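You operate a simulated robot arm through the tools that you are given. There is no shell and no other tool. Be economical: measure what you need, move in short steps, check, and stop when the job is done.

You are at the controls of a simulated two-armed robot. One attempt, no reset.

Task
Take the spray head marked three and put it on the shelf of cart three. Put the spray head marked one on top of the blue stopper. Put one of the orange radio modules from the deck of the wash cart on the earthing mat. Take the wiping pad and put it on the grey cover. Take the strainer with the white collar and leave it on the bench with the blue plate. Take the yellow basket on the deck of cart one and put it away on the short bench. Put the yellow cloth on the island bench away on the deck of cart three. Hold the pail on the small parts bench steady with one hand and put the red stopper in it with the other. Put the ribbed white filter on the low stand away on the shelf under the small parts bench. Take the oblong plug marked motor and leave it on the shelf under the motor bench. Take the jug marked four and put it on the motor bench. Do these in any order. Set down upright: spray head marked three, spray head marked one, strainer with the white collar, jug marked four.

Only the result counts: the job must be done as asked and must still hold three seconds after the hand-in. Knocking over, shifting, dropping, spilling or breaking anything else fails it. A push-on lid holds only when it is set on centred and level and pressed home; a screw cap is set on level and turned clockwise until tight. Flat cloth is picked up by pressing the open fingertips on it (5 to 10 N) and closing them slowly along it; thin cloth reads only 2 to 8 mm in the jaws.

Robot
Two 6-joint arms with fingered hands on one trunk, on a base that drives. Base frame: it is fixed to the floor where the robot stands at the start and does not move with it; the origin is under the middle of the robot, x ahead of it, y to its left, z up. Lengths are in m, angles in degrees, forces in N, time in s.
The left shoulder is at the start at [0.07, 0.168, 1.468], the right one opposite. Each reaches about 0.861 m from its shoulder. Places, roughly: bench with the blue plate [3.8, 2.4, 0.8]; blue stopper (6x6x5 cm) [0.3, 2.5, 0.8]; deck of cart three [-1.3, -0.1, 0.6]; earthing mat [-0.7, 2.2, 0.9]; jug marked four [6.75, -2.75, 0.5]; motor bench [4.1, -2.8, 0.8]; oblong plug marked motor [6.5, -2.75, 0.5]; orange radio module [0.25, 2.5, 0.75]; pail [7.25, 1.25, 0.75]; red stopper (6x6x5 cm) [5.5, -1, 0.8]; ribbed white filter [6.5, -2.5, 0.5]; shelf of cart three [-1.3, -0.1, 0.2]; shelf under the motor bench [4.1, -2.8, 0.5]; shelf under the small parts bench [7.2, 1.3, 0.2]; short bench [0.8, -2.6, 0.8]; strainer with the white collar [2.75, 2.25, 0.75]; wiping pad [2, 2.25, 0.25]; yellow basket (10x10x6 cm) [3.3, -0.3, 0.7]; yellow cloth (9x6x3 cm) [5.5, -0.3, 0.8]. Payload 4 kg a hand.
Tool frame (each hand has its own): the origin (TCP) lies between the finger pads and is the grasp point; the fingertips stand 0.026 m ahead of it; z points along the fingers, y is the line along which they close. Largest opening 0.132 m; the body of the gripper starts 0.073 m behind the TCP. The gripper is a hand of 3 fingers: y runs from the thumb to the fingers, the wrist lies at [0, 0, -0.224] in the tool frame, and closing takes about 1.5 s.
Orientation is told as [roll, pitch, yaw] about the base's x, y, z axes, in that order, counted from this pose: with the fingers straight down and closing along the base's y, the tool's x points along the base's -x, its y along +y and its z along -z.

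Tools
- The arms move only by the tool play_rows. It takes "left_deltas", "right_deltas" or both (then of equal length, played together; a hand with none holds still); each is a list of rows, each a list of 7 numbers: the shift along the base's x, y, z in m, then the turn, a rotation vector about the base's x, y, z in degrees, then the finger opening in m, from 0 to 0.132. In form: [[tx, ty, tz, wx, wy, wz, claw], ...]. A call has 1 to 8 rows; each row is the pose to reach, as a shift and turn from the pose commanded when the call began. Each row takes 0.2 s and may step no farther than 0.05 m and 8.6 degrees from the row before; otherwise, or with a gripper value out of range, the whole call is refused. A pose out of reach is approached as far as the arm can. The call stops where the force on the tool passes 40 N (or 10 N more than at its start, if that is more) or the arm is blocked; 0.2 s more then pass. The fingers move at their own pace (about 0.108 m/s each) and stop on an object; they squeeze with about 30 N. The grip force told is the motor's: it shows also when the fingers shut on nothing. Time passes only in rows, and 0.2 s behind the last, so rows that repeat a pose let the fingers close. It gives the time, the measured TCP pose, the force on the tool (base axes), the opening and the grip force at its end, in the units of the frame above (readings bear some noise), with the torque about the TCP (base axes, N m) and any sound that the robot's microphone picked up.
- Cameras (640 x 400 px; columns grow to the right, rows downward): "scene" is now at [0.1257, -0.0029, 1.6766]; the picture's right is [-0.05, -1.00, 0.00], its down [-0.76, 0.04, -0.65] and it looks along [0.65, -0.03, -0.76] (base axes); focal length 286 px, centre (320, 200). "left" rides on the left gripper at [-0.062, 0.003, -0.092] in its tool frame; the picture's right is [-0.05, -1.00, 0.00], its down [0.83, -0.04, -0.56] and it looks along [0.55, -0.03, 0.83] (tool axes); focal length 230 px, centre (320, 200). "right" rides on the right gripper at [0.062, 0.003, -0.092] in its tool frame; the picture's right is [-0.05, 1.00, 0.00], its down [-0.83, -0.04, -0.56] and it looks along [-0.55, -0.03, 0.83] (tool axes); focal length 230 px, centre (320, 200). There is no depth. A picture from a camera that has moved, and an enlarged one, comes with that camera's place and axes in the base frame and with its lens.
- camera(camera): a new picture of that camera. No time passes.
- slide_trunk(by): slides the trunk up (or, below 0, down) by that many m; the arms and the scene camera ride with it, the base frame stays. It gives what a move gives, with no picture.
- roll_base(legs): drives the robot by 1 to 6 legs, each [ahead, left, turn to the left] in m, m and degrees, along the robot's own axes; the way and the turn of a leg run together, so that a leg with both is an arc; at most 1.5 m and 180 degrees a leg. The arms and the cameras ride along, it lands a little off, and it stops where it bumps. It gives what a move gives.
- grasp_type(shape, hand): the hand has 3 fingers and takes this shape, open, in about a second: jaw (thumb against the fingers, like two jaws); tri (thumb and two fingers); tip (a fingertip pinch); poke (one finger out to press); point (the index stretched); flat (the hand flat); cup (the hand cupped); fist (a fist). The gripper value then closes the fingers along that shape, each until it touches; the sizes above hold for jaw. It gives what a move gives, with no picture.
- head_to(pan, tilt): turns the head with the scene camera to pan (to the left, within 86 degrees either way) and tilt (down, from -29 to 69), counted from straight ahead of the robot. It gives what a move gives.
- zoom(camera, box): a new picture of the part [left, top, right, bottom] of that camera's present view, enlarged. No time passes.
- job_done(): hands the job in; it is judged then, once.

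Work in short steps. Places have to be worked out from the pictures, the camera data and where the tool is seen: move nearer, look again, correct. Check each grasp and each placing, and mend what went wrong. You have 546 turns and 334 pictures in all, those below and enlarged ones among them. Open the grippers and draw the arms clear of the work before you hand the job in, unless the task says otherwise.

The tools are called after "Emit:" as a command line: name --argument value ..., lists and objects as JSON in quotes. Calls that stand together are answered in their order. play_rows: Moves the arms, as the interface text tells. Its arguments: {"type":"object","properties":{"left_deltas":{"type":"array"},"right_deltas":{"type":"array"}},"required":[]} The other tools are called the same way: slide_trunk (by) slides the trunk up or down; grasp_type (shape, hand) gives the hand a shape; roll_base (legs) drives the base; head_to (pan, tilt) turns the head that bears the scene camera; camera (camera) takes a picture; zoom (camera, box) takes an enlarged picture of a part of a camera's view; job_done () hands the job in.

At the start:

```text
time_s: 0.0
left_ee_pos: [0.6134, 0.0945, 1.1691]
left_tcp_rot: [0.0, 0.0, 0.0]
left_contact_force: [0.3, 1.0, 0.4]
left_ft_torque: [-0.03, 0.02, -0.01]
left_grip_width: 0.132
left_gripper_force: 0.2
left_shape: jaw
right_ee_pos: [0.4624, -0.3581, 1.0727]
right_tcp_rot: [0.0, 0.0, 0.1]
right_contact_force: [0.0, -0.3, 0.2]
right_ft_torque: [0.01, 0.0, 0.05]
right_grip_width: 0.132
right_gripper_force: 0.0
right_shape: jaw
trunk travel left (down, up): [-0.914, 0.026]
robot x, y, heading: [0.0024, -0.0012, -0.0]
head pan, tilt: [-2.8, 49.8]
```

scene: 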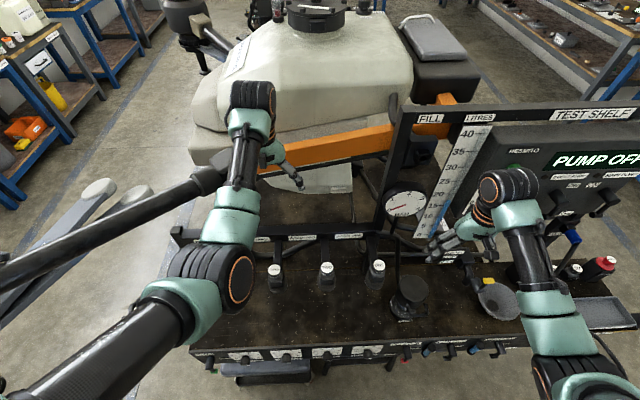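
right: 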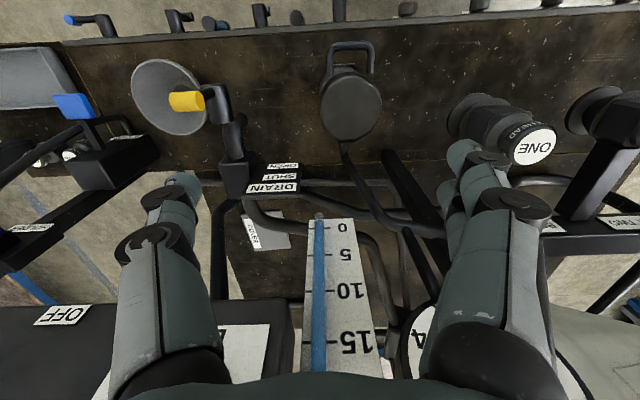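
left: 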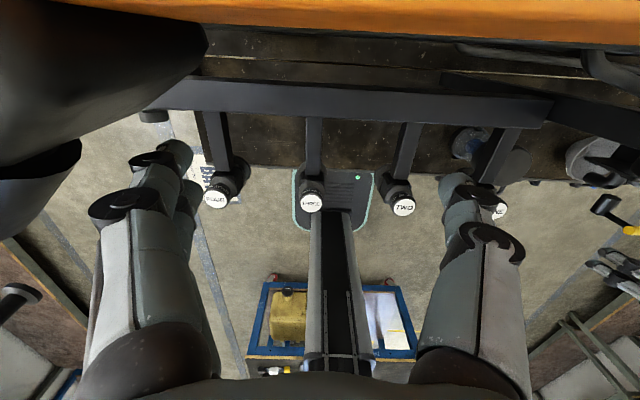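

The robot stands before a test rig with the labelled spray heads. I look around with the head to map the scene.

Emit:
zoom --camera "scene" --box '[180, 200, 640, 400]'

Emit:
head_to --pan 0 --tilt 15

Emit:
camera --camera "scene"

Emit:
head_to --pan 70 --tilt 25

Emit:
camera --camera "scene"

Emit:
head_to --pan -70 --tilt 25

Emit:
camera --camera "scene"

```text
1.39 times, centred on (410, 300) of scene
camera zoom: at [0.1257, -0.0029, 1.6766], right [-0.05, -1.0, 0.0], down [-0.76, 0.04, -0.65], along [0.65, -0.03, -0.76], focal length 398 px, centre (195, 61)
```

zoom: 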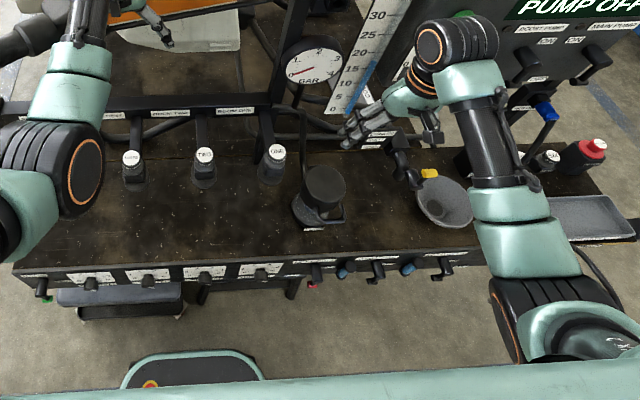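

```text
time_s: 1.0
left_ee_pos: [0.6128, 0.095, 1.1702]
left_tcp_rot: [0.0, 0.0, 0.0]
left_contact_force: [-0.3, -0.5, 0.0]
left_ft_torque: [-0.01, 0.03, 0.01]
left_grip_width: 0.1322
left_gripper_force: 0.1
left_shape: jaw
right_ee_pos: [0.4625, -0.3582, 1.0727]
right_tcp_rot: [0.1, 0.0, 0.0]
right_contact_force: [0.1, 0.4, 0.7]
right_ft_torque: [0.03, -0.01, -0.02]
right_grip_width: 0.132
right_gripper_force: 0.1
right_shape: jaw
trunk travel left (down, up): [-0.914, 0.026]
robot x, y, heading: [-0.0, -0.001, 0.2]
head pan, tilt: [0.0, 15.0]
```

```text
329 pictures are left
camera scene: at [0.142, 0.0008, 1.7299], right [0.0, -1.0, 0.0], down [-0.26, 0.0, -0.97], along [0.97, 0.0, -0.26], focal length 286 px, centre (320, 200)
```

scene: 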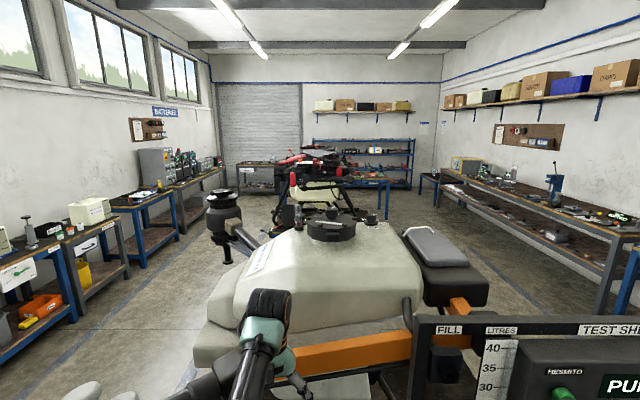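

```text
time_s: 2.4
left_ee_pos: [0.6125, 0.0941, 1.1689]
left_tcp_rot: [-0.1, 0.0, 0.0]
left_contact_force: [0.3, 0.2, -0.4]
left_ft_torque: [0.02, -0.01, 0.0]
left_grip_width: 0.1322
left_gripper_force: 0.1
left_shape: jaw
right_ee_pos: [0.4631, -0.3577, 1.0717]
right_tcp_rot: [0.0, 0.0, 0.0]
right_contact_force: [0.2, -0.1, 0.6]
right_ft_torque: [-0.02, 0.01, 0.01]
right_grip_width: 0.1318
right_gripper_force: 0.0
right_shape: jaw
trunk travel left (down, up): [-0.914, 0.026]
robot x, y, heading: [-0.0002, -0.001, 0.0]
head pan, tilt: [70.0, 25.0]
```

```text
328 pictures are left
camera scene: at [0.0802, 0.0874, 1.7138], right [0.94, -0.34, 0.0], down [-0.14, -0.4, -0.91], along [0.31, 0.85, -0.42], focal length 286 px, centre (320, 200)
```

scene: 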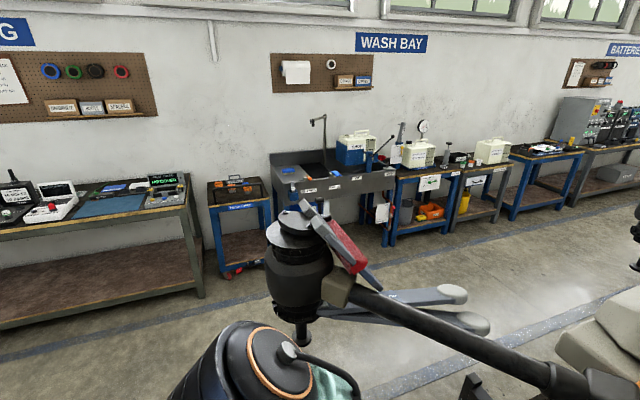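

```text
time_s: 4.6
left_ee_pos: [0.613, 0.0945, 1.1695]
left_tcp_rot: [0.0, 0.0, -0.1]
left_contact_force: [-0.1, -1.1, 0.6]
left_ft_torque: [0.0, 0.02, -0.02]
left_grip_width: 0.1318
left_gripper_force: 0.1
left_shape: jaw
right_ee_pos: [0.4619, -0.358, 1.0724]
right_tcp_rot: [0.0, -0.1, 0.1]
right_contact_force: [0.5, 0.2, 0.2]
right_ft_torque: [0.0, -0.01, 0.0]
right_grip_width: 0.1319
right_gripper_force: 0.0
right_shape: jaw
trunk travel left (down, up): [-0.914, 0.026]
robot x, y, heading: [-0.0004, 0.0016, 0.1]
head pan, tilt: [-70.0, 25.0]
```

```text
327 pictures are left
camera scene: at [0.0802, -0.0858, 1.7137], right [-0.94, -0.34, 0.0], down [-0.14, 0.4, -0.91], along [0.31, -0.85, -0.42], focal length 286 px, centre (320, 200)
```

scene: 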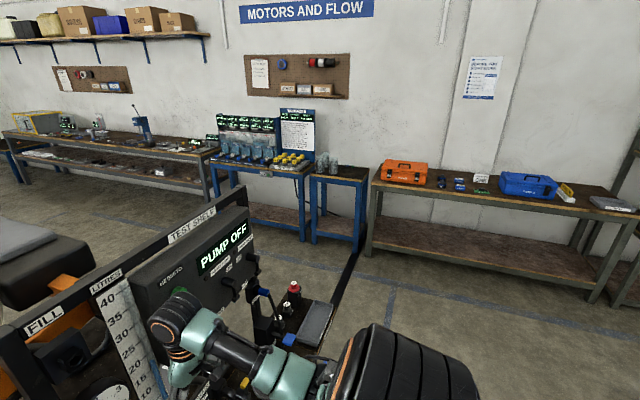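

I take close zooms of the test bench in front.

Emit:
head_to --pan 0 --tilt 55

Emit:
camera --camera "scene"

Emit:
zoom --camera "scene" --box '[240, 190, 440, 315]'

Emit:
zoom --camera "left" --box '[180, 100, 540, 325]'

Emit:
zoom --camera "left" --box '[240, 250, 430, 370]'

```text
time_s: 6.0
left_ee_pos: [0.6128, 0.0933, 1.1692]
left_tcp_rot: [0.1, -0.1, 0.0]
left_contact_force: [0.4, 1.4, -0.3]
left_ft_torque: [0.02, -0.02, -0.02]
left_grip_width: 0.132
left_gripper_force: 0.0
left_shape: jaw
right_ee_pos: [0.4627, -0.3591, 1.0721]
right_tcp_rot: [0.0, 0.0, 0.0]
right_contact_force: [0.1, 0.6, 0.5]
right_ft_torque: [-0.04, 0.02, -0.01]
right_grip_width: 0.1319
right_gripper_force: 0.1
right_shape: jaw
trunk travel left (down, up): [-0.914, 0.026]
robot x, y, heading: [0.0004, -0.0001, 0.1]
head pan, tilt: [0.0, 55.0]
```

```text
326 pictures are left
camera scene: at [0.1207, 0.0007, 1.6698], right [0.0, -1.0, 0.0], down [-0.82, 0.0, -0.57], along [0.57, 0.0, -0.82], focal length 286 px, centre (320, 200)
```

scene: 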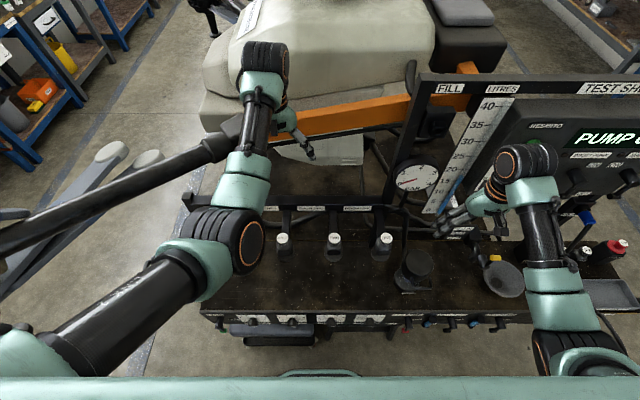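

```text
3.20 times, centred on (340, 252) of scene
camera zoom: at [0.1207, 0.0007, 1.6698], right [0.0, -1.0, 0.0], down [-0.82, 0.0, -0.57], along [0.57, 0.0, -0.82], focal length 914 px, centre (256, 32)
```

zoom: 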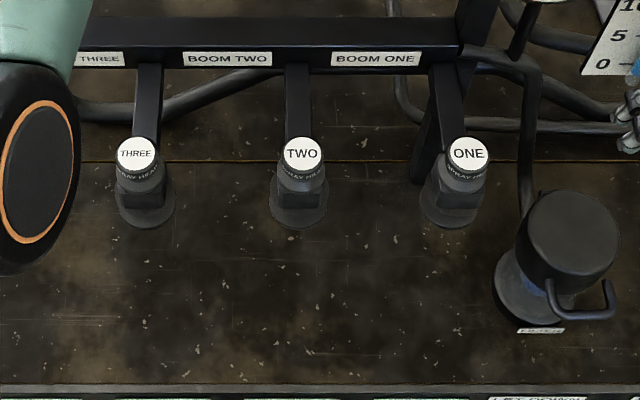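

```text
1.78 times, centred on (360, 212) of left
camera zoom: at [0.6759, 0.0982, 1.2629], right [0.05, -1.0, 0.0], down [-0.83, -0.04, 0.56], along [-0.55, -0.03, -0.83], focal length 409 px, centre (249, 178)
```

zoom: 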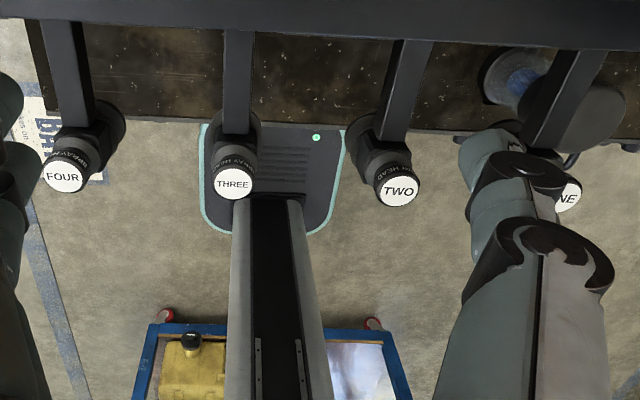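

```text
3.33 times, centred on (335, 310) of left
camera zoom: at [0.6759, 0.0982, 1.2629], right [0.05, -1.0, 0.0], down [-0.83, -0.04, 0.56], along [-0.55, -0.03, -0.83], focal length 767 px, centre (270, -167)
```

zoom: 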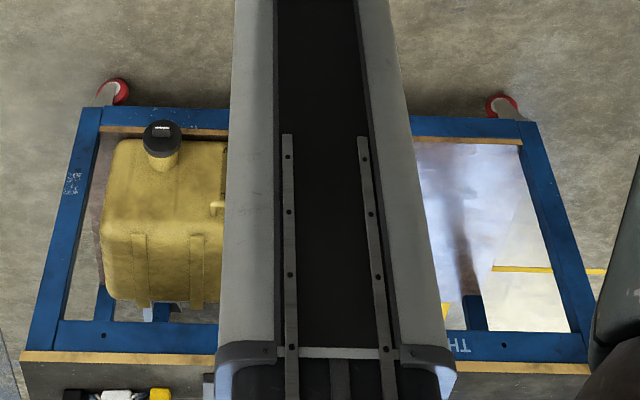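

Emit:
zoom --camera "right" --box '[400, 60, 640, 210]'

Emit:
zoom --camera "left" --box '[250, 100, 410, 220]'

```text
2.67 times, centred on (520, 135) of right
camera zoom: at [0.3997, -0.3556, 1.1652], right [0.05, 1.0, 0.0], down [0.83, -0.04, 0.56], along [0.55, -0.03, -0.83], focal length 614 px, centre (-213, 373)
```

zoom: 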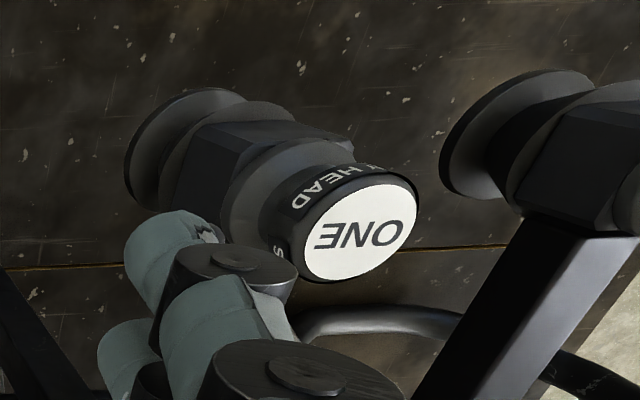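

```text
3.33 times, centred on (330, 160) of left
camera zoom: at [0.6759, 0.0982, 1.2629], right [0.05, -1.0, 0.0], down [-0.83, -0.04, 0.56], along [-0.55, -0.03, -0.83], focal length 767 px, centre (287, 333)
```

zoom: 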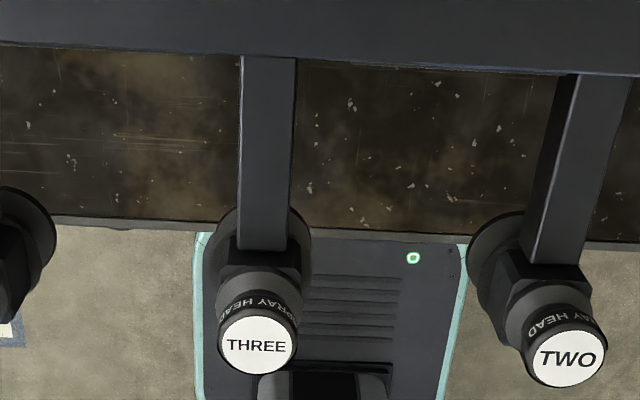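

I move the left hand above head THREE, judged at about (0.475, 0.101, top z 0.977).

Emit:
play_rows --left_deltas '[[-0.045, 0.002, 0, 0, 0, 0, 0.1], [-0.09, 0.004, 0, 0, 0, 0, 0.1], [-0.138, 0.006, -0.01, 0, 0, 0, 0.1], [-0.138, 0.006, -0.05, 0, 0, 0, 0.1], [-0.138, 0.006, -0.09, 0, 0, 0, 0.1]]'

Emit:
camera --camera "left"

Emit:
camera --camera "scene"

```text
time_s: 7.0
left_ee_pos: [0.5485, 0.1861, 1.1238]
left_tcp_rot: [8.2, -5.6, 3.6]
left_contact_force: [-0.1, -0.1, -0.5]
left_ft_torque: [0.03, -0.02, 0.02]
left_grip_width: 0.0999
left_gripper_force: 0.1
left_shape: jaw
left hand out of reach, approached as far as the arm can: row 1, 2, 3, 4
right_ee_pos: [0.4612, -0.3585, 1.0728]
right_tcp_rot: [0.1, -0.1, -0.1]
right_contact_force: [0.5, 0.0, 0.0]
right_ft_torque: [-0.03, 0.02, -0.05]
right_grip_width: 0.1323
right_gripper_force: 0.1
right_shape: jaw
trunk travel left (down, up): [-0.914, 0.026]
robot x, y, heading: [-0.0006, -0.0019, 0.0]
head pan, tilt: [0.0, 55.0]
stopped in row 4 (left hand): the arm was blocked; the commanded pose is now the measured one
```

```text
320 pictures are left
camera left: at [0.6016, 0.1807, 1.2226], right [0.13, -0.98, -0.13], down [-0.87, -0.17, 0.46], along [-0.48, 0.06, -0.88], focal length 230 px, centre (320, 200)
```

left: 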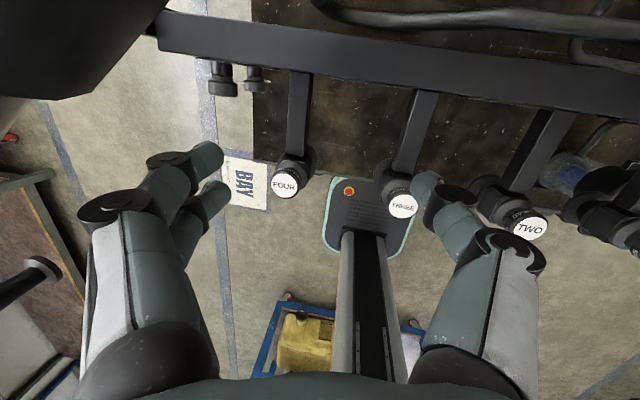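

```text
319 pictures are left
camera scene: at [0.1197, 0.0003, 1.6699], right [0.0, -1.0, 0.0], down [-0.82, 0.0, -0.57], along [0.57, 0.0, -0.82], focal length 286 px, centre (320, 200)
```

scene: 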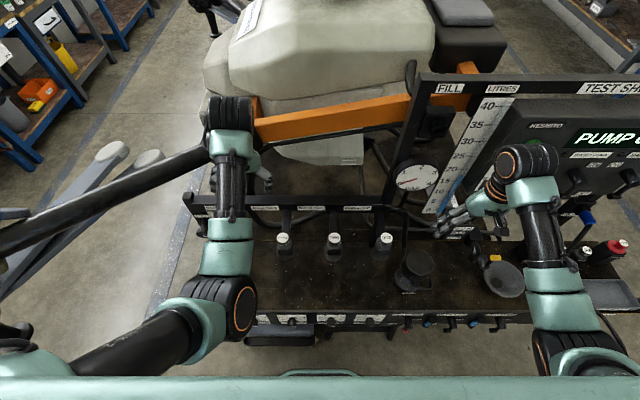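

The arm can't fold that close to the body, so I back up 0.22 m, then straighten the left hand.

Emit:
roll_base --legs '[[-0.22, 0, 0]]'

Emit:
play_rows --left_deltas '[[0.04, -0.02, 0, -4, 3, -2, 0.1], [0.08, -0.04, 0, -8.2, 5.6, -3.6, 0.1], [0.1, -0.06, 0, -8.2, 5.6, -3.6, 0.1], [0.146, -0.085, -0.03, -8.2, 5.6, -3.6, 0.1], [0.146, -0.085, -0.05, -8.2, 5.6, -3.6, 0.1]]'

Emit:
camera --camera "left"

```text
time_s: 8.7
left_ee_pos: [0.3318, 0.1857, 1.1219]
left_tcp_rot: [8.0, -5.4, 3.4]
left_contact_force: [-0.6, 0.0, -1.0]
left_ft_torque: [0.01, 0.02, 0.01]
left_grip_width: 0.1006
left_gripper_force: 0.1
left_shape: jaw
right_ee_pos: [0.2431, -0.3583, 1.0725]
right_tcp_rot: [0.0, 0.2, -0.1]
right_contact_force: [0.7, -0.1, -0.5]
right_ft_torque: [0.0, 0.05, -0.01]
right_grip_width: 0.132
right_gripper_force: 0.1
right_shape: jaw
trunk travel left (down, up): [-0.914, 0.026]
robot x, y, heading: [-0.222, -0.0019, -0.3]
head pan, tilt: [0.0, 55.0]
```

```text
refused: row 4 steps farther than a row can; nothing moved
```

```text
318 pictures are left
camera left: at [0.3859, 0.1796, 1.2208], right [0.12, -0.98, -0.13], down [-0.87, -0.17, 0.46], along [-0.48, 0.06, -0.88], focal length 230 px, centre (320, 200)
```

left: 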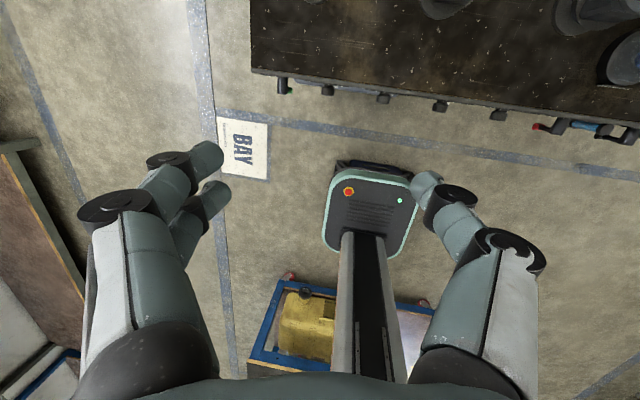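

A row was too long; I redo the move in smaller rows.

Emit:
play_rows --left_deltas '[[0.03, -0.02, 0, -4, 3, -2, 0.1], [0.06, -0.04, 0, -8.2, 5.6, -3.6, 0.1], [0.09, -0.06, 0, -8.2, 5.6, -3.6, 0.1], [0.12, -0.085, -0.01, -8.2, 5.6, -3.6, 0.1], [0.146, -0.085, -0.03, -8.2, 5.6, -3.6, 0.1], [0.146, -0.085, -0.05, -8.2, 5.6, -3.6, 0.1]]'

Emit:
camera --camera "left"

Emit:
camera --camera "scene"

```text
time_s: 10.1
left_ee_pos: [0.4528, 0.1083, 1.084]
left_tcp_rot: [-0.1, 0.1, 0.2]
left_contact_force: [-0.3, -0.3, 0.9]
left_ft_torque: [0.01, 0.0, -0.01]
left_grip_width: 0.1002
left_gripper_force: 0.1
left_shape: jaw
left hand out of reach, approached as far as the arm can: row 5, 6
right_ee_pos: [0.2401, -0.3585, 1.0725]
right_tcp_rot: [0.0, 0.0, -0.2]
right_contact_force: [0.0, -0.7, 0.5]
right_ft_torque: [-0.01, 0.0, 0.01]
right_grip_width: 0.132
right_gripper_force: 0.0
right_shape: jaw
trunk travel left (down, up): [-0.914, 0.026]
robot x, y, heading: [-0.2189, 0.0016, -0.0]
head pan, tilt: [0.0, 55.0]
```

```text
317 pictures are left
camera left: at [0.516, 0.1123, 1.1783], right [0.05, -1.0, 0.0], down [-0.83, -0.04, 0.56], along [-0.56, -0.03, -0.83], focal length 230 px, centre (320, 200)
```

left: 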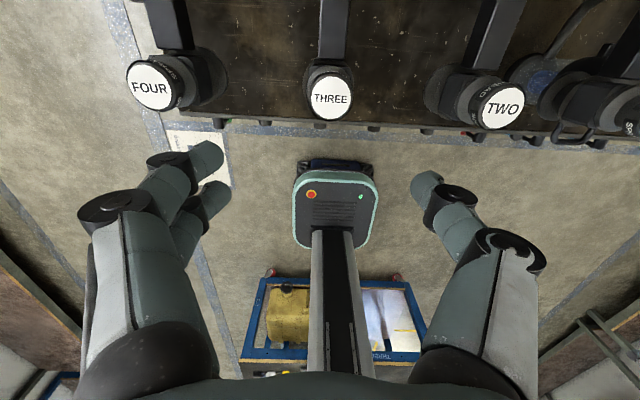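

```text
316 pictures are left
camera scene: at [-0.1005, 0.002, 1.6699], right [0.0, -1.0, 0.0], down [-0.82, 0.0, -0.57], along [0.57, 0.0, -0.82], focal length 286 px, centre (320, 200)
```

scene: 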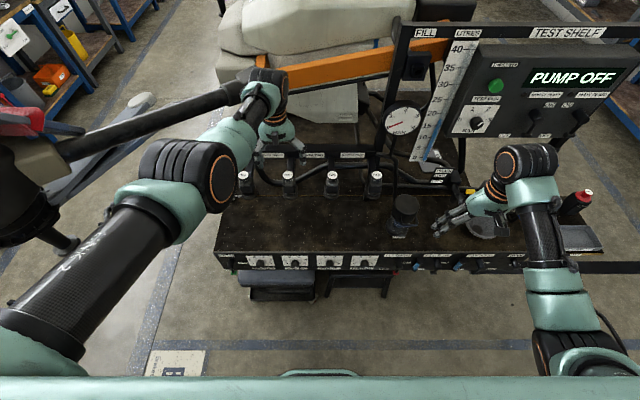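

THREE is confirmed at about (0.48, 0.103). Wrist reach seems ~0.5–0.64 m from the shoulder, so I drive ahead 0.1 m and then centre above it.

Emit:
roll_base --legs '[[0.1, 0, 0]]'

```text
time_s: 11.3
left_ee_pos: [0.5473, 0.1061, 1.0875]
left_tcp_rot: [0.0, 0.0, 0.0]
left_contact_force: [0.0, 0.2, 0.1]
left_ft_torque: [-0.02, -0.01, 0.03]
left_grip_width: 0.1005
left_gripper_force: 0.1
left_shape: jaw
right_ee_pos: [0.3351, -0.3596, 1.0747]
right_tcp_rot: [0.0, -0.2, -0.2]
right_contact_force: [-0.8, 0.3, -0.3]
right_ft_torque: [0.0, 0.0, 0.01]
right_grip_width: 0.1319
right_gripper_force: 0.1
right_shape: jaw
trunk travel left (down, up): [-0.914, 0.026]
robot x, y, heading: [-0.1252, 0.0006, -0.2]
head pan, tilt: [0.0, 55.0]
```

Emit:
play_rows --left_deltas '[[-0.035, -0.002, 0, 0, 0, 0, 0.085], [-0.067, -0.003, 0, 0, 0, 0, 0.085], [-0.067, -0.003, -0.03, 0, 0, 0, 0.085], [-0.067, -0.003, -0.05, 0, 0, 0, 0.085]]'

Emit:
camera --camera "left"

Emit:
zoom --camera "scene" --box '[220, 130, 460, 280]'

```text
time_s: 12.3
left_ee_pos: [0.486, 0.1037, 1.0355]
left_tcp_rot: [-0.1, 0.4, 0.0]
left_contact_force: [0.3, 0.2, 0.5]
left_ft_torque: [-0.03, -0.01, -0.02]
left_grip_width: 0.0854
left_gripper_force: 0.1
left_shape: jaw
right_ee_pos: [0.3401, -0.3593, 1.0724]
right_tcp_rot: [0.0, 0.0, -0.2]
right_contact_force: [0.8, -0.1, 0.7]
right_ft_torque: [-0.04, 0.0, 0.0]
right_grip_width: 0.1319
right_gripper_force: 0.1
right_shape: jaw
trunk travel left (down, up): [-0.914, 0.026]
robot x, y, heading: [-0.1184, 0.0015, -0.1]
head pan, tilt: [0.0, 55.0]
```

```text
315 pictures are left
camera left: at [0.5502, 0.1075, 1.1288], right [0.05, -1.0, 0.0], down [-0.83, -0.04, 0.56], along [-0.56, -0.03, -0.83], focal length 230 px, centre (320, 200)
```

left: 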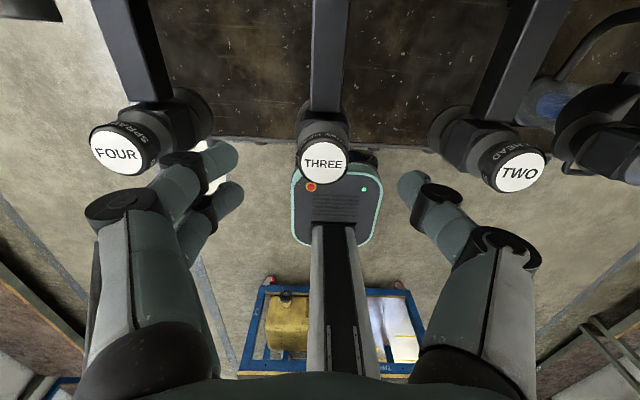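

```text
2.67 times, centred on (340, 205) of scene
camera zoom: at [0.0011, 0.001, 1.6696], right [0.0, -1.0, 0.0], down [-0.82, 0.0, -0.57], along [0.57, 0.0, -0.82], focal length 762 px, centre (267, 187)
```

zoom: 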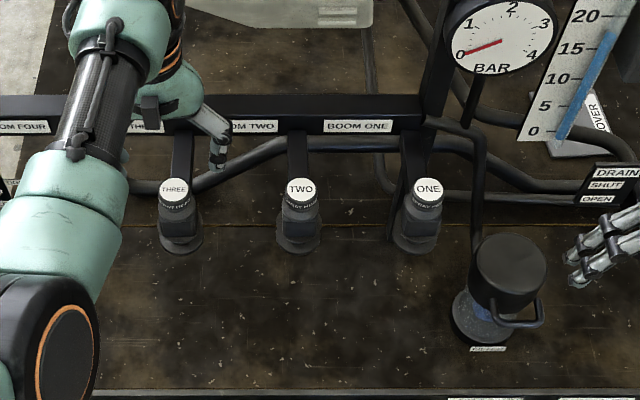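

THREE sits right under the hand. Beyond the scale I also noticed a plate labelled COVER. I lower the left hand around THREE.

Emit:
play_rows --left_deltas '[[-0.006, -0.002, -0.03, 0, 0, 0, 0.085], [-0.006, -0.002, -0.055, 0, 0, 0, 0.085], [-0.006, -0.002, -0.075, 0, 0, 0, 0.085]]'

Emit:
camera --camera "left"

Emit:
zoom --camera "scene" --box '[240, 160, 320, 230]'

Emit:
zoom --camera "scene" --box '[400, 130, 520, 210]'

```text
time_s: 13.1
left_ee_pos: [0.4795, 0.1017, 0.9604]
left_tcp_rot: [-0.1, 0.3, 0.0]
left_contact_force: [-0.3, 0.8, 0.3]
left_ft_torque: [-0.02, 0.03, 0.01]
left_grip_width: 0.0855
left_gripper_force: 0.1
left_shape: jaw
right_ee_pos: [0.3385, -0.3589, 1.0723]
right_tcp_rot: [-0.1, 0.0, -0.2]
right_contact_force: [-0.1, 0.7, 0.8]
right_ft_torque: [-0.01, 0.0, 0.01]
right_grip_width: 0.1319
right_gripper_force: 0.0
right_shape: jaw
trunk travel left (down, up): [-0.914, 0.026]
robot x, y, heading: [-0.1211, -0.0022, -0.2]
head pan, tilt: [0.0, 55.0]
```

```text
313 pictures are left
camera left: at [0.5426, 0.106, 1.0529], right [0.05, -1.0, 0.0], down [-0.83, -0.04, 0.56], along [-0.56, -0.03, -0.83], focal length 230 px, centre (320, 200)
```

left: 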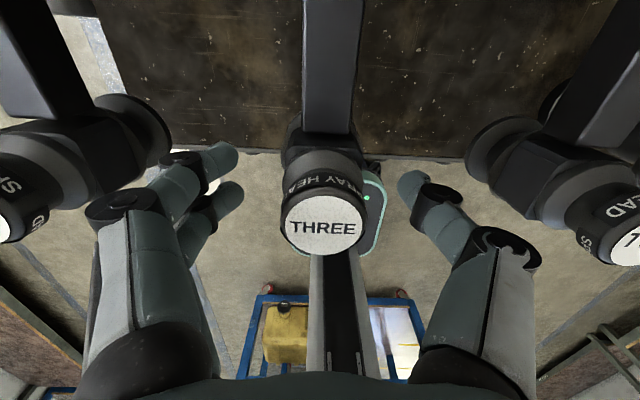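

```text
5.71 times, centred on (280, 195) of scene
camera zoom: at [-0.0014, 0.0005, 1.6698], right [0.0, -1.0, 0.0], down [-0.82, 0.0, -0.57], along [0.57, 0.0, -0.82], focal length 1633 px, centre (549, 229)
```

zoom: 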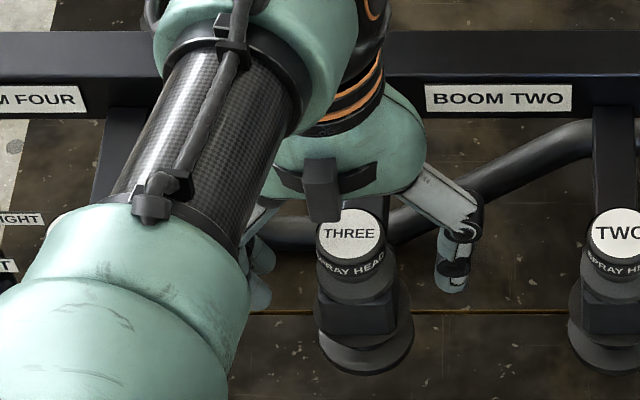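

```text
5.00 times, centred on (460, 170) of scene
camera zoom: at [-0.0014, 0.0005, 1.6698], right [0.0, -1.0, 0.0], down [-0.82, 0.0, -0.57], along [0.57, 0.0, -0.82], focal length 1429 px, centre (-380, 350)
```

zoom: 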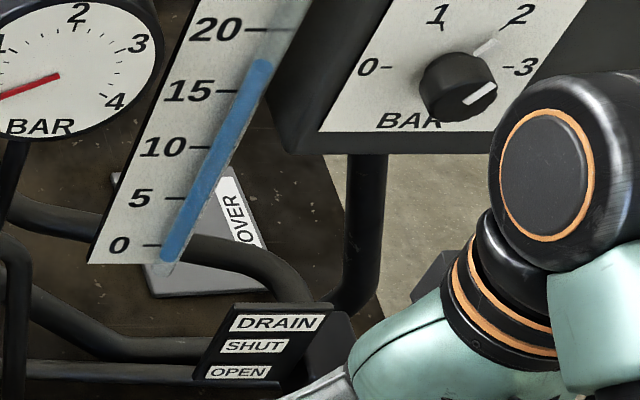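

The fingers straddle the head; I close on it.

Emit:
play_rows --left_deltas '[[0, 0, 0, 0, 0, 0, 0.03], [0, 0, 0, 0, 0, 0, 0.03], [0, 0, 0, 0, 0, 0, 0.03], [0, 0, 0, 0, 0, 0, 0.03]]'

Emit:
play_rows --left_deltas '[[0, 0, 0.005, 0, 0, 0, 0.03], [0, 0, 0.01, 0, 0, 0, 0.03], [0, 0, 0.02, 0, 0, 0, 0.03]]'

Emit:
zoom --camera "scene" --box '[240, 160, 320, 230]'

Emit:
camera --camera "left"

```text
time_s: 14.1
left_ee_pos: [0.4804, 0.1005, 0.9598]
left_tcp_rot: [-0.1, 0.3, 0.1]
left_contact_force: [-0.2, -1.6, -2.8]
left_ft_torque: [-0.05, -0.04, -0.02]
left_grip_width: 0.0332
left_gripper_force: 29.9
left_shape: jaw
right_ee_pos: [0.3396, -0.3601, 1.0728]
right_tcp_rot: [0.0, 0.0, -0.2]
right_contact_force: [0.0, 0.3, -0.1]
right_ft_torque: [-0.03, 0.02, -0.03]
right_grip_width: 0.1319
right_gripper_force: 0.0
right_shape: jaw
trunk travel left (down, up): [-0.914, 0.026]
robot x, y, heading: [-0.1241, 0.0001, -0.2]
head pan, tilt: [0.0, 55.0]
```

```text
time_s: 14.9
left_ee_pos: [0.4777, 0.1003, 0.9836]
left_tcp_rot: [-0.1, -0.2, 0.1]
left_contact_force: [0.2, 0.3, 0.8]
left_ft_torque: [-0.01, -0.05, 0.01]
left_grip_width: 0.0293
left_gripper_force: 30.5
left_shape: jaw
right_ee_pos: [0.336, -0.3578, 1.0742]
right_tcp_rot: [0.0, -0.2, -0.2]
right_contact_force: [-0.6, -0.1, -0.1]
right_ft_torque: [-0.02, -0.06, 0.01]
right_grip_width: 0.1319
right_gripper_force: 0.1
right_shape: jaw
trunk travel left (down, up): [-0.914, 0.026]
robot x, y, heading: [-0.1195, 0.0012, -0.2]
head pan, tilt: [0.0, 55.0]
```

```text
5.71 times, centred on (280, 195) of scene
camera zoom: at [-0.006, 0.0011, 1.6706], right [0.0, -1.0, 0.0], down [-0.82, 0.0, -0.58], along [0.58, 0.0, -0.82], focal length 1633 px, centre (549, 229)
```

zoom: 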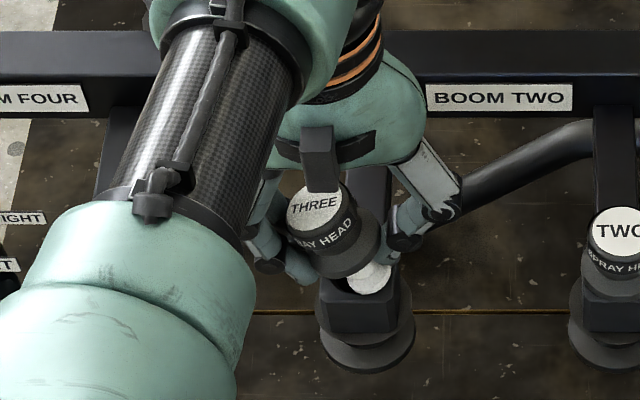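

```text
309 pictures are left
camera left: at [0.5406, 0.1054, 1.0777], right [0.05, -1.0, 0.0], down [-0.83, -0.04, 0.55], along [-0.55, -0.03, -0.83], focal length 230 px, centre (320, 200)
```

left: 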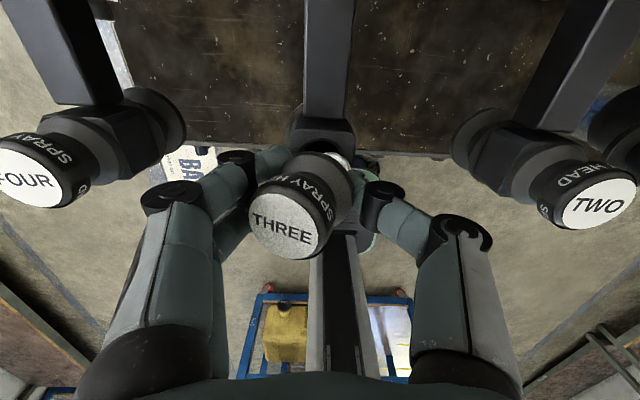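

The head came off its stub but tilted in the grip. I'll lift it clear and set it on the bare bench front to regrip it; first raise it and look.

Emit:
play_rows --left_deltas '[[0, 0, 0.03, 0, 0, 0, 0.02], [0, 0, 0.06, 0, 0, 0, 0.02], [-0.02, -0.02, 0.06, 0, 0, 0, 0.02], [-0.05, -0.03, 0.06, 0, 0, 0, 0.02], [-0.08, -0.05, 0.06, 0, 0, 0, 0.02]]'

Emit:
camera --camera "left"

Emit:
zoom --camera "scene" --box '[220, 140, 380, 240]'

Emit:
camera --camera "right"

```text
time_s: 16.1
left_ee_pos: [0.4388, 0.1636, 1.0417]
left_tcp_rot: [7.9, -2.7, 3.9]
left_contact_force: [0.1, -0.1, -0.4]
left_ft_torque: [0.06, 0.01, -0.01]
left_grip_width: 0.0267
left_gripper_force: 30.1
left_shape: jaw
left hand out of reach, approached as far as the arm can: row 5
right_ee_pos: [0.3402, -0.3579, 1.0746]
right_tcp_rot: [-0.1, 0.0, -0.3]
right_contact_force: [0.5, 0.4, -0.2]
right_ft_torque: [-0.04, -0.02, 0.01]
right_grip_width: 0.1318
right_gripper_force: 0.0
right_shape: jaw
trunk travel left (down, up): [-0.914, 0.026]
robot x, y, heading: [-0.1184, 0.0012, -0.0]
head pan, tilt: [0.0, 55.0]
stopped in row 5 (left hand): the arm was blocked; the commanded pose is now the measured one
```

```text
308 pictures are left
camera left: at [0.499, 0.1588, 1.1379], right [0.13, -0.98, -0.13], down [-0.85, -0.18, 0.5], along [-0.52, 0.05, -0.85], focal length 230 px, centre (320, 200)
```

left: 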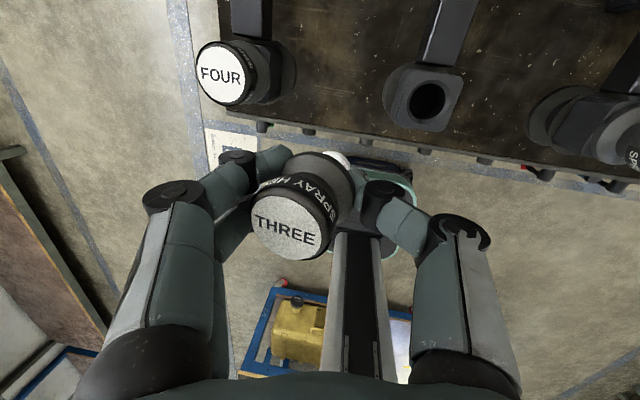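

```text
4.00 times, centred on (300, 190) of scene
camera zoom: at [-0.002, 0.0023, 1.6699], right [0.0, -1.0, 0.0], down [-0.82, 0.0, -0.57], along [0.57, 0.0, -0.82], focal length 1143 px, centre (400, 240)
```

zoom: 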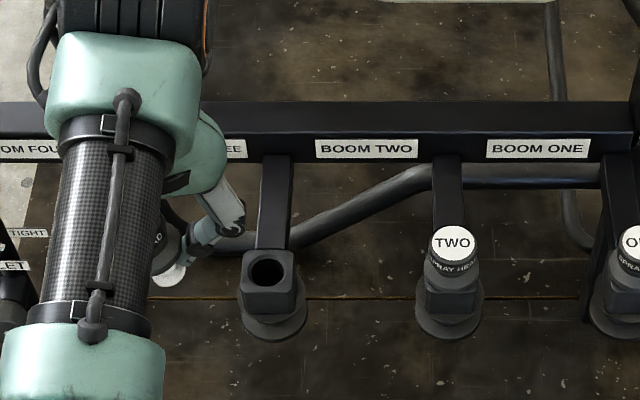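

```text
306 pictures are left
camera right: at [0.2765, -0.3553, 1.166], right [0.06, 1.0, 0.0], down [0.83, -0.05, 0.56], along [0.55, -0.03, -0.83], focal length 230 px, centre (320, 200)
```

right: 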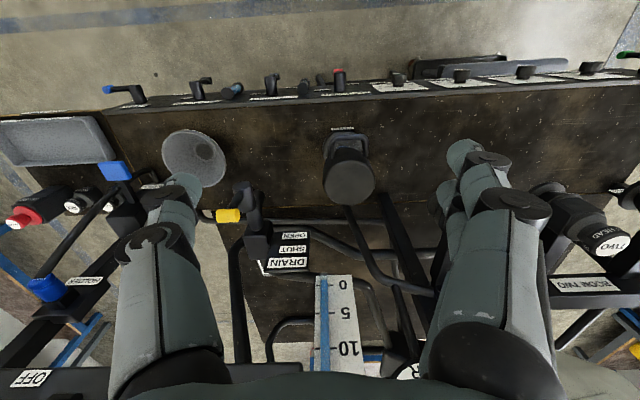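

The head is a plug (knob, grey body, white-tipped stem), held a bit tilted. I back away from the bench (edge x≈0.35, top z≈0.7), lower the trunk, and then come back in to set it down and regrip.

Emit:
roll_base --legs '[[-0.24, 0, 0]]'

Emit:
slide_trunk --by -0.25

Emit:
camera --camera "scene"

Emit:
camera --camera "left"

```text
time_s: 17.9
left_ee_pos: [0.2056, 0.1604, 1.0405]
left_tcp_rot: [7.8, -2.6, 3.8]
left_contact_force: [0.3, -0.7, -1.1]
left_ft_torque: [0.03, 0.01, 0.02]
left_grip_width: 0.0266
left_gripper_force: 30.1
left_shape: jaw
right_ee_pos: [0.1025, -0.3592, 1.0722]
right_tcp_rot: [0.0, 0.1, -0.3]
right_contact_force: [0.3, 0.3, -0.2]
right_ft_torque: [-0.03, -0.01, -0.01]
right_grip_width: 0.132
right_gripper_force: 0.1
right_shape: jaw
trunk travel left (down, up): [-0.914, 0.026]
robot x, y, heading: [-0.3612, 0.0008, -0.1]
head pan, tilt: [0.0, 55.0]
```

```text
time_s: 20.4
left_ee_pos: [0.2034, 0.162, 0.7918]
left_tcp_rot: [7.8, -2.7, 3.9]
left_contact_force: [0.1, 0.5, 0.3]
left_ft_torque: [-0.03, -0.02, 0.01]
left_grip_width: 0.0268
left_gripper_force: 30.1
left_shape: jaw
right_ee_pos: [0.1006, -0.3591, 0.8231]
right_tcp_rot: [-0.1, 0.0, -0.3]
right_contact_force: [0.2, 0.0, 0.7]
right_ft_torque: [-0.03, -0.05, -0.02]
right_grip_width: 0.132
right_gripper_force: 0.0
right_shape: jaw
trunk travel left (down, up): [-0.664, 0.276]
robot x, y, heading: [-0.3579, 0.0025, -0.3]
head pan, tilt: [0.0, 55.0]
```

```text
305 pictures are left
camera scene: at [-0.2389, 0.0013, 1.4198], right [-0.01, -1.0, 0.0], down [-0.82, 0.0, -0.57], along [0.57, 0.0, -0.82], focal length 286 px, centre (320, 200)
```

scene: 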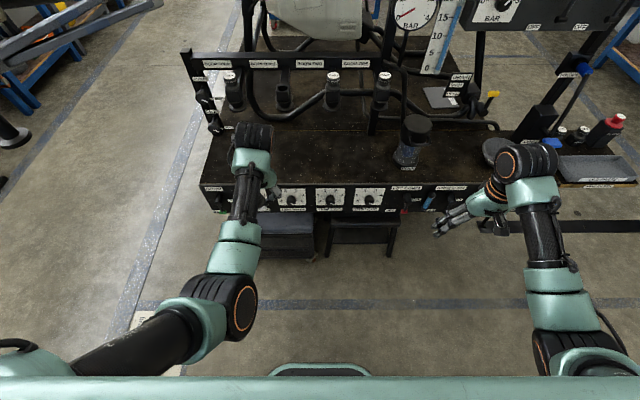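

```text
304 pictures are left
camera left: at [0.2626, 0.1562, 0.8886], right [0.12, -0.98, -0.13], down [-0.85, -0.17, 0.5], along [-0.52, 0.05, -0.85], focal length 230 px, centre (320, 200)
```

left: 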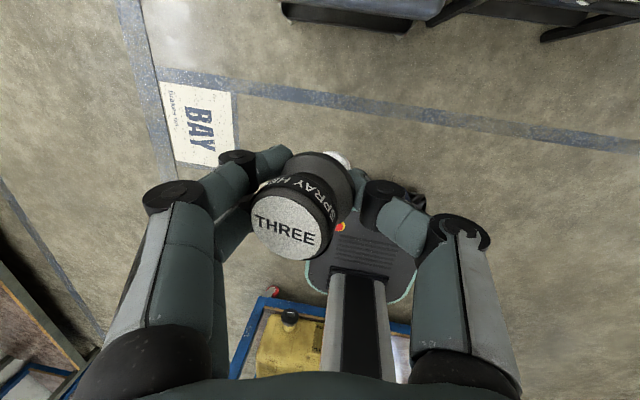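

I'd rather see cart three before regripping: raise the trunk, turn round in place and look.

Emit:
slide_trunk --by 0.25

Emit:
roll_base --legs '[[0, 0, 90], [0, 0, 90]]'

Emit:
camera --camera "scene"

Emit:
head_to --pan 0 --tilt 20

Emit:
camera --camera "scene"

```text
time_s: 23.0
left_ee_pos: [0.2025, 0.1607, 1.0417]
left_tcp_rot: [7.8, -2.7, 3.8]
left_contact_force: [0.2, -0.1, 0.0]
left_ft_torque: [-0.01, 0.01, -0.03]
left_grip_width: 0.0267
left_gripper_force: 30.4
left_shape: jaw
right_ee_pos: [0.1006, -0.3596, 1.0723]
right_tcp_rot: [0.0, 0.0, -0.3]
right_contact_force: [-0.4, 0.7, -0.7]
right_ft_torque: [0.01, 0.0, 0.0]
right_grip_width: 0.1318
right_gripper_force: 0.0
right_shape: jaw
trunk travel left (down, up): [-0.914, 0.026]
robot x, y, heading: [-0.3586, 0.0008, -0.5]
head pan, tilt: [0.0, 55.0]
```

```text
time_s: 31.0
left_ee_pos: [-0.9234, -0.1514, 1.0418]
left_tcp_rot: [7.8, -2.7, -176.9]
left_contact_force: [0.1, 0.1, 0.1]
left_ft_torque: [-0.01, 0.04, -0.03]
left_grip_width: 0.0265
left_gripper_force: 30.2
left_shape: jaw
right_ee_pos: [-0.816, 0.3663, 1.0726]
right_tcp_rot: [0.0, 0.0, 179.0]
right_contact_force: [0.8, -0.2, -0.3]
right_ft_torque: [0.0, -0.03, 0.0]
right_grip_width: 0.132
right_gripper_force: 0.0
right_shape: jaw
trunk travel left (down, up): [-0.914, 0.026]
robot x, y, heading: [-0.3597, 0.0022, 179.0]
head pan, tilt: [0.0, 55.0]
```

```text
303 pictures are left
camera scene: at [-0.4836, 0.0045, 1.6697], right [0.02, 1.0, 0.0], down [0.82, -0.01, -0.57], along [-0.57, 0.01, -0.82], focal length 286 px, centre (320, 200)
```

scene: 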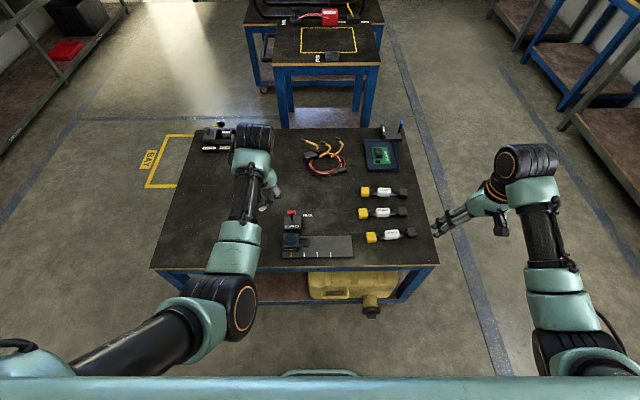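

```text
time_s: 32.0
left_ee_pos: [-0.924, -0.152, 1.0436]
left_tcp_rot: [7.7, -2.7, -176.8]
left_contact_force: [-0.3, -1.2, -0.8]
left_ft_torque: [0.0, -0.02, 0.02]
left_grip_width: 0.0265
left_gripper_force: 29.8
left_shape: jaw
right_ee_pos: [-0.8157, 0.3661, 1.0728]
right_tcp_rot: [0.0, 0.0, 178.9]
right_contact_force: [-0.2, 0.1, 0.6]
right_ft_torque: [0.02, 0.02, 0.0]
right_grip_width: 0.1319
right_gripper_force: 0.0
right_shape: jaw
trunk travel left (down, up): [-0.914, 0.026]
robot x, y, heading: [-0.3587, 0.0001, 178.8]
head pan, tilt: [0.0, 20.0]
```

```text
302 pictures are left
camera scene: at [-0.5047, 0.0045, 1.7217], right [0.02, 1.0, 0.0], down [0.34, -0.01, -0.94], along [-0.94, 0.02, -0.34], focal length 286 px, centre (320, 200)
```

scene: 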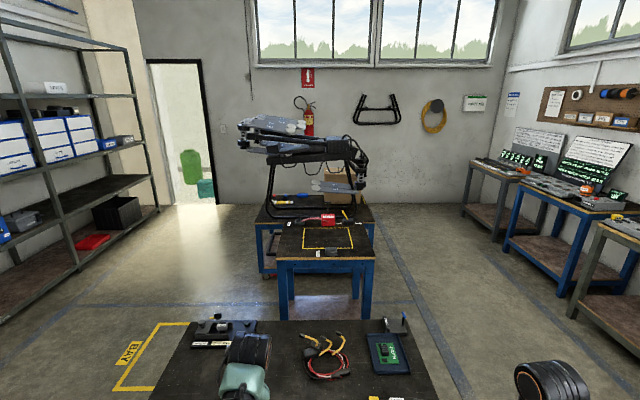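

Cart three's deck (near edge x≈-0.92) has free space near (-1.02,-0.3). I check how the head hangs in the grip.

Emit:
head_to --pan 0 --tilt 52

Emit:
play_rows --left_deltas '[[0, -0.04, 0, 0, -1, -1, 0.02], [0, -0.08, 0, 0, -2.7, -2, 0.02], [0, -0.12, 0, 0, -2.7, -3, 0.02], [0, -0.15, 0, 0, -2.7, -3, 0.02]]'

Emit:
zoom --camera "scene" --box '[150, 120, 310, 220]'

Emit:
camera --camera "left"

```text
time_s: 33.0
left_ee_pos: [-0.9246, -0.1528, 1.0423]
left_tcp_rot: [7.8, -2.6, -176.7]
left_contact_force: [-0.9, -0.8, 0.3]
left_ft_torque: [-0.02, 0.03, 0.0]
left_grip_width: 0.0263
left_gripper_force: 29.6
left_shape: jaw
right_ee_pos: [-0.8157, 0.3656, 1.073]
right_tcp_rot: [0.0, 0.0, 179.0]
right_contact_force: [0.6, -0.4, -0.2]
right_ft_torque: [-0.02, 0.01, 0.01]
right_grip_width: 0.1318
right_gripper_force: 0.1
right_shape: jaw
trunk travel left (down, up): [-0.914, 0.026]
robot x, y, heading: [-0.3595, 0.0018, 179.2]
head pan, tilt: [0.0, 52.0]
```

```text
time_s: 34.0
left_ee_pos: [-0.9225, -0.3046, 1.0419]
left_tcp_rot: [7.9, 0.1, -179.9]
left_contact_force: [-0.5, 0.0, 0.2]
left_ft_torque: [0.0, -0.01, -0.03]
left_grip_width: 0.0267
left_gripper_force: 30.2
left_shape: jaw
right_ee_pos: [-0.8144, 0.3655, 1.0733]
right_tcp_rot: [-0.1, 0.0, 179.0]
right_contact_force: [0.4, 0.4, 0.0]
right_ft_torque: [-0.01, 0.02, -0.03]
right_grip_width: 0.1323
right_gripper_force: 0.0
right_shape: jaw
trunk travel left (down, up): [-0.914, 0.026]
robot x, y, heading: [-0.3597, 0.0012, 179.0]
head pan, tilt: [0.0, 52.0]
```

```text
4.00 times, centred on (230, 170) of scene
camera zoom: at [-0.4866, 0.0024, 1.6736], right [0.02, 1.0, 0.0], down [0.79, -0.01, -0.62], along [-0.62, 0.01, -0.79], focal length 1143 px, centre (680, 320)
```

zoom: 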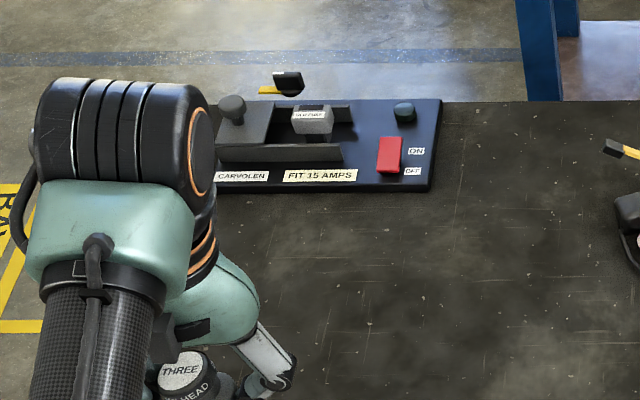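

```text
300 pictures are left
camera left: at [-0.982, -0.2948, 1.1352], right [-0.05, 0.99, -0.13], down [0.83, 0.12, 0.54], along [0.55, -0.08, -0.83], focal length 230 px, centre (320, 200)
```

left: 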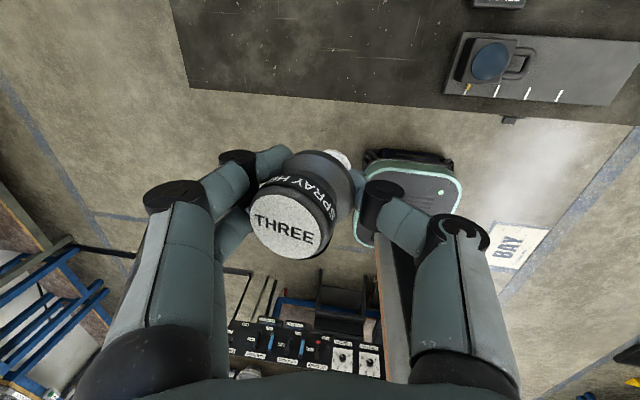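

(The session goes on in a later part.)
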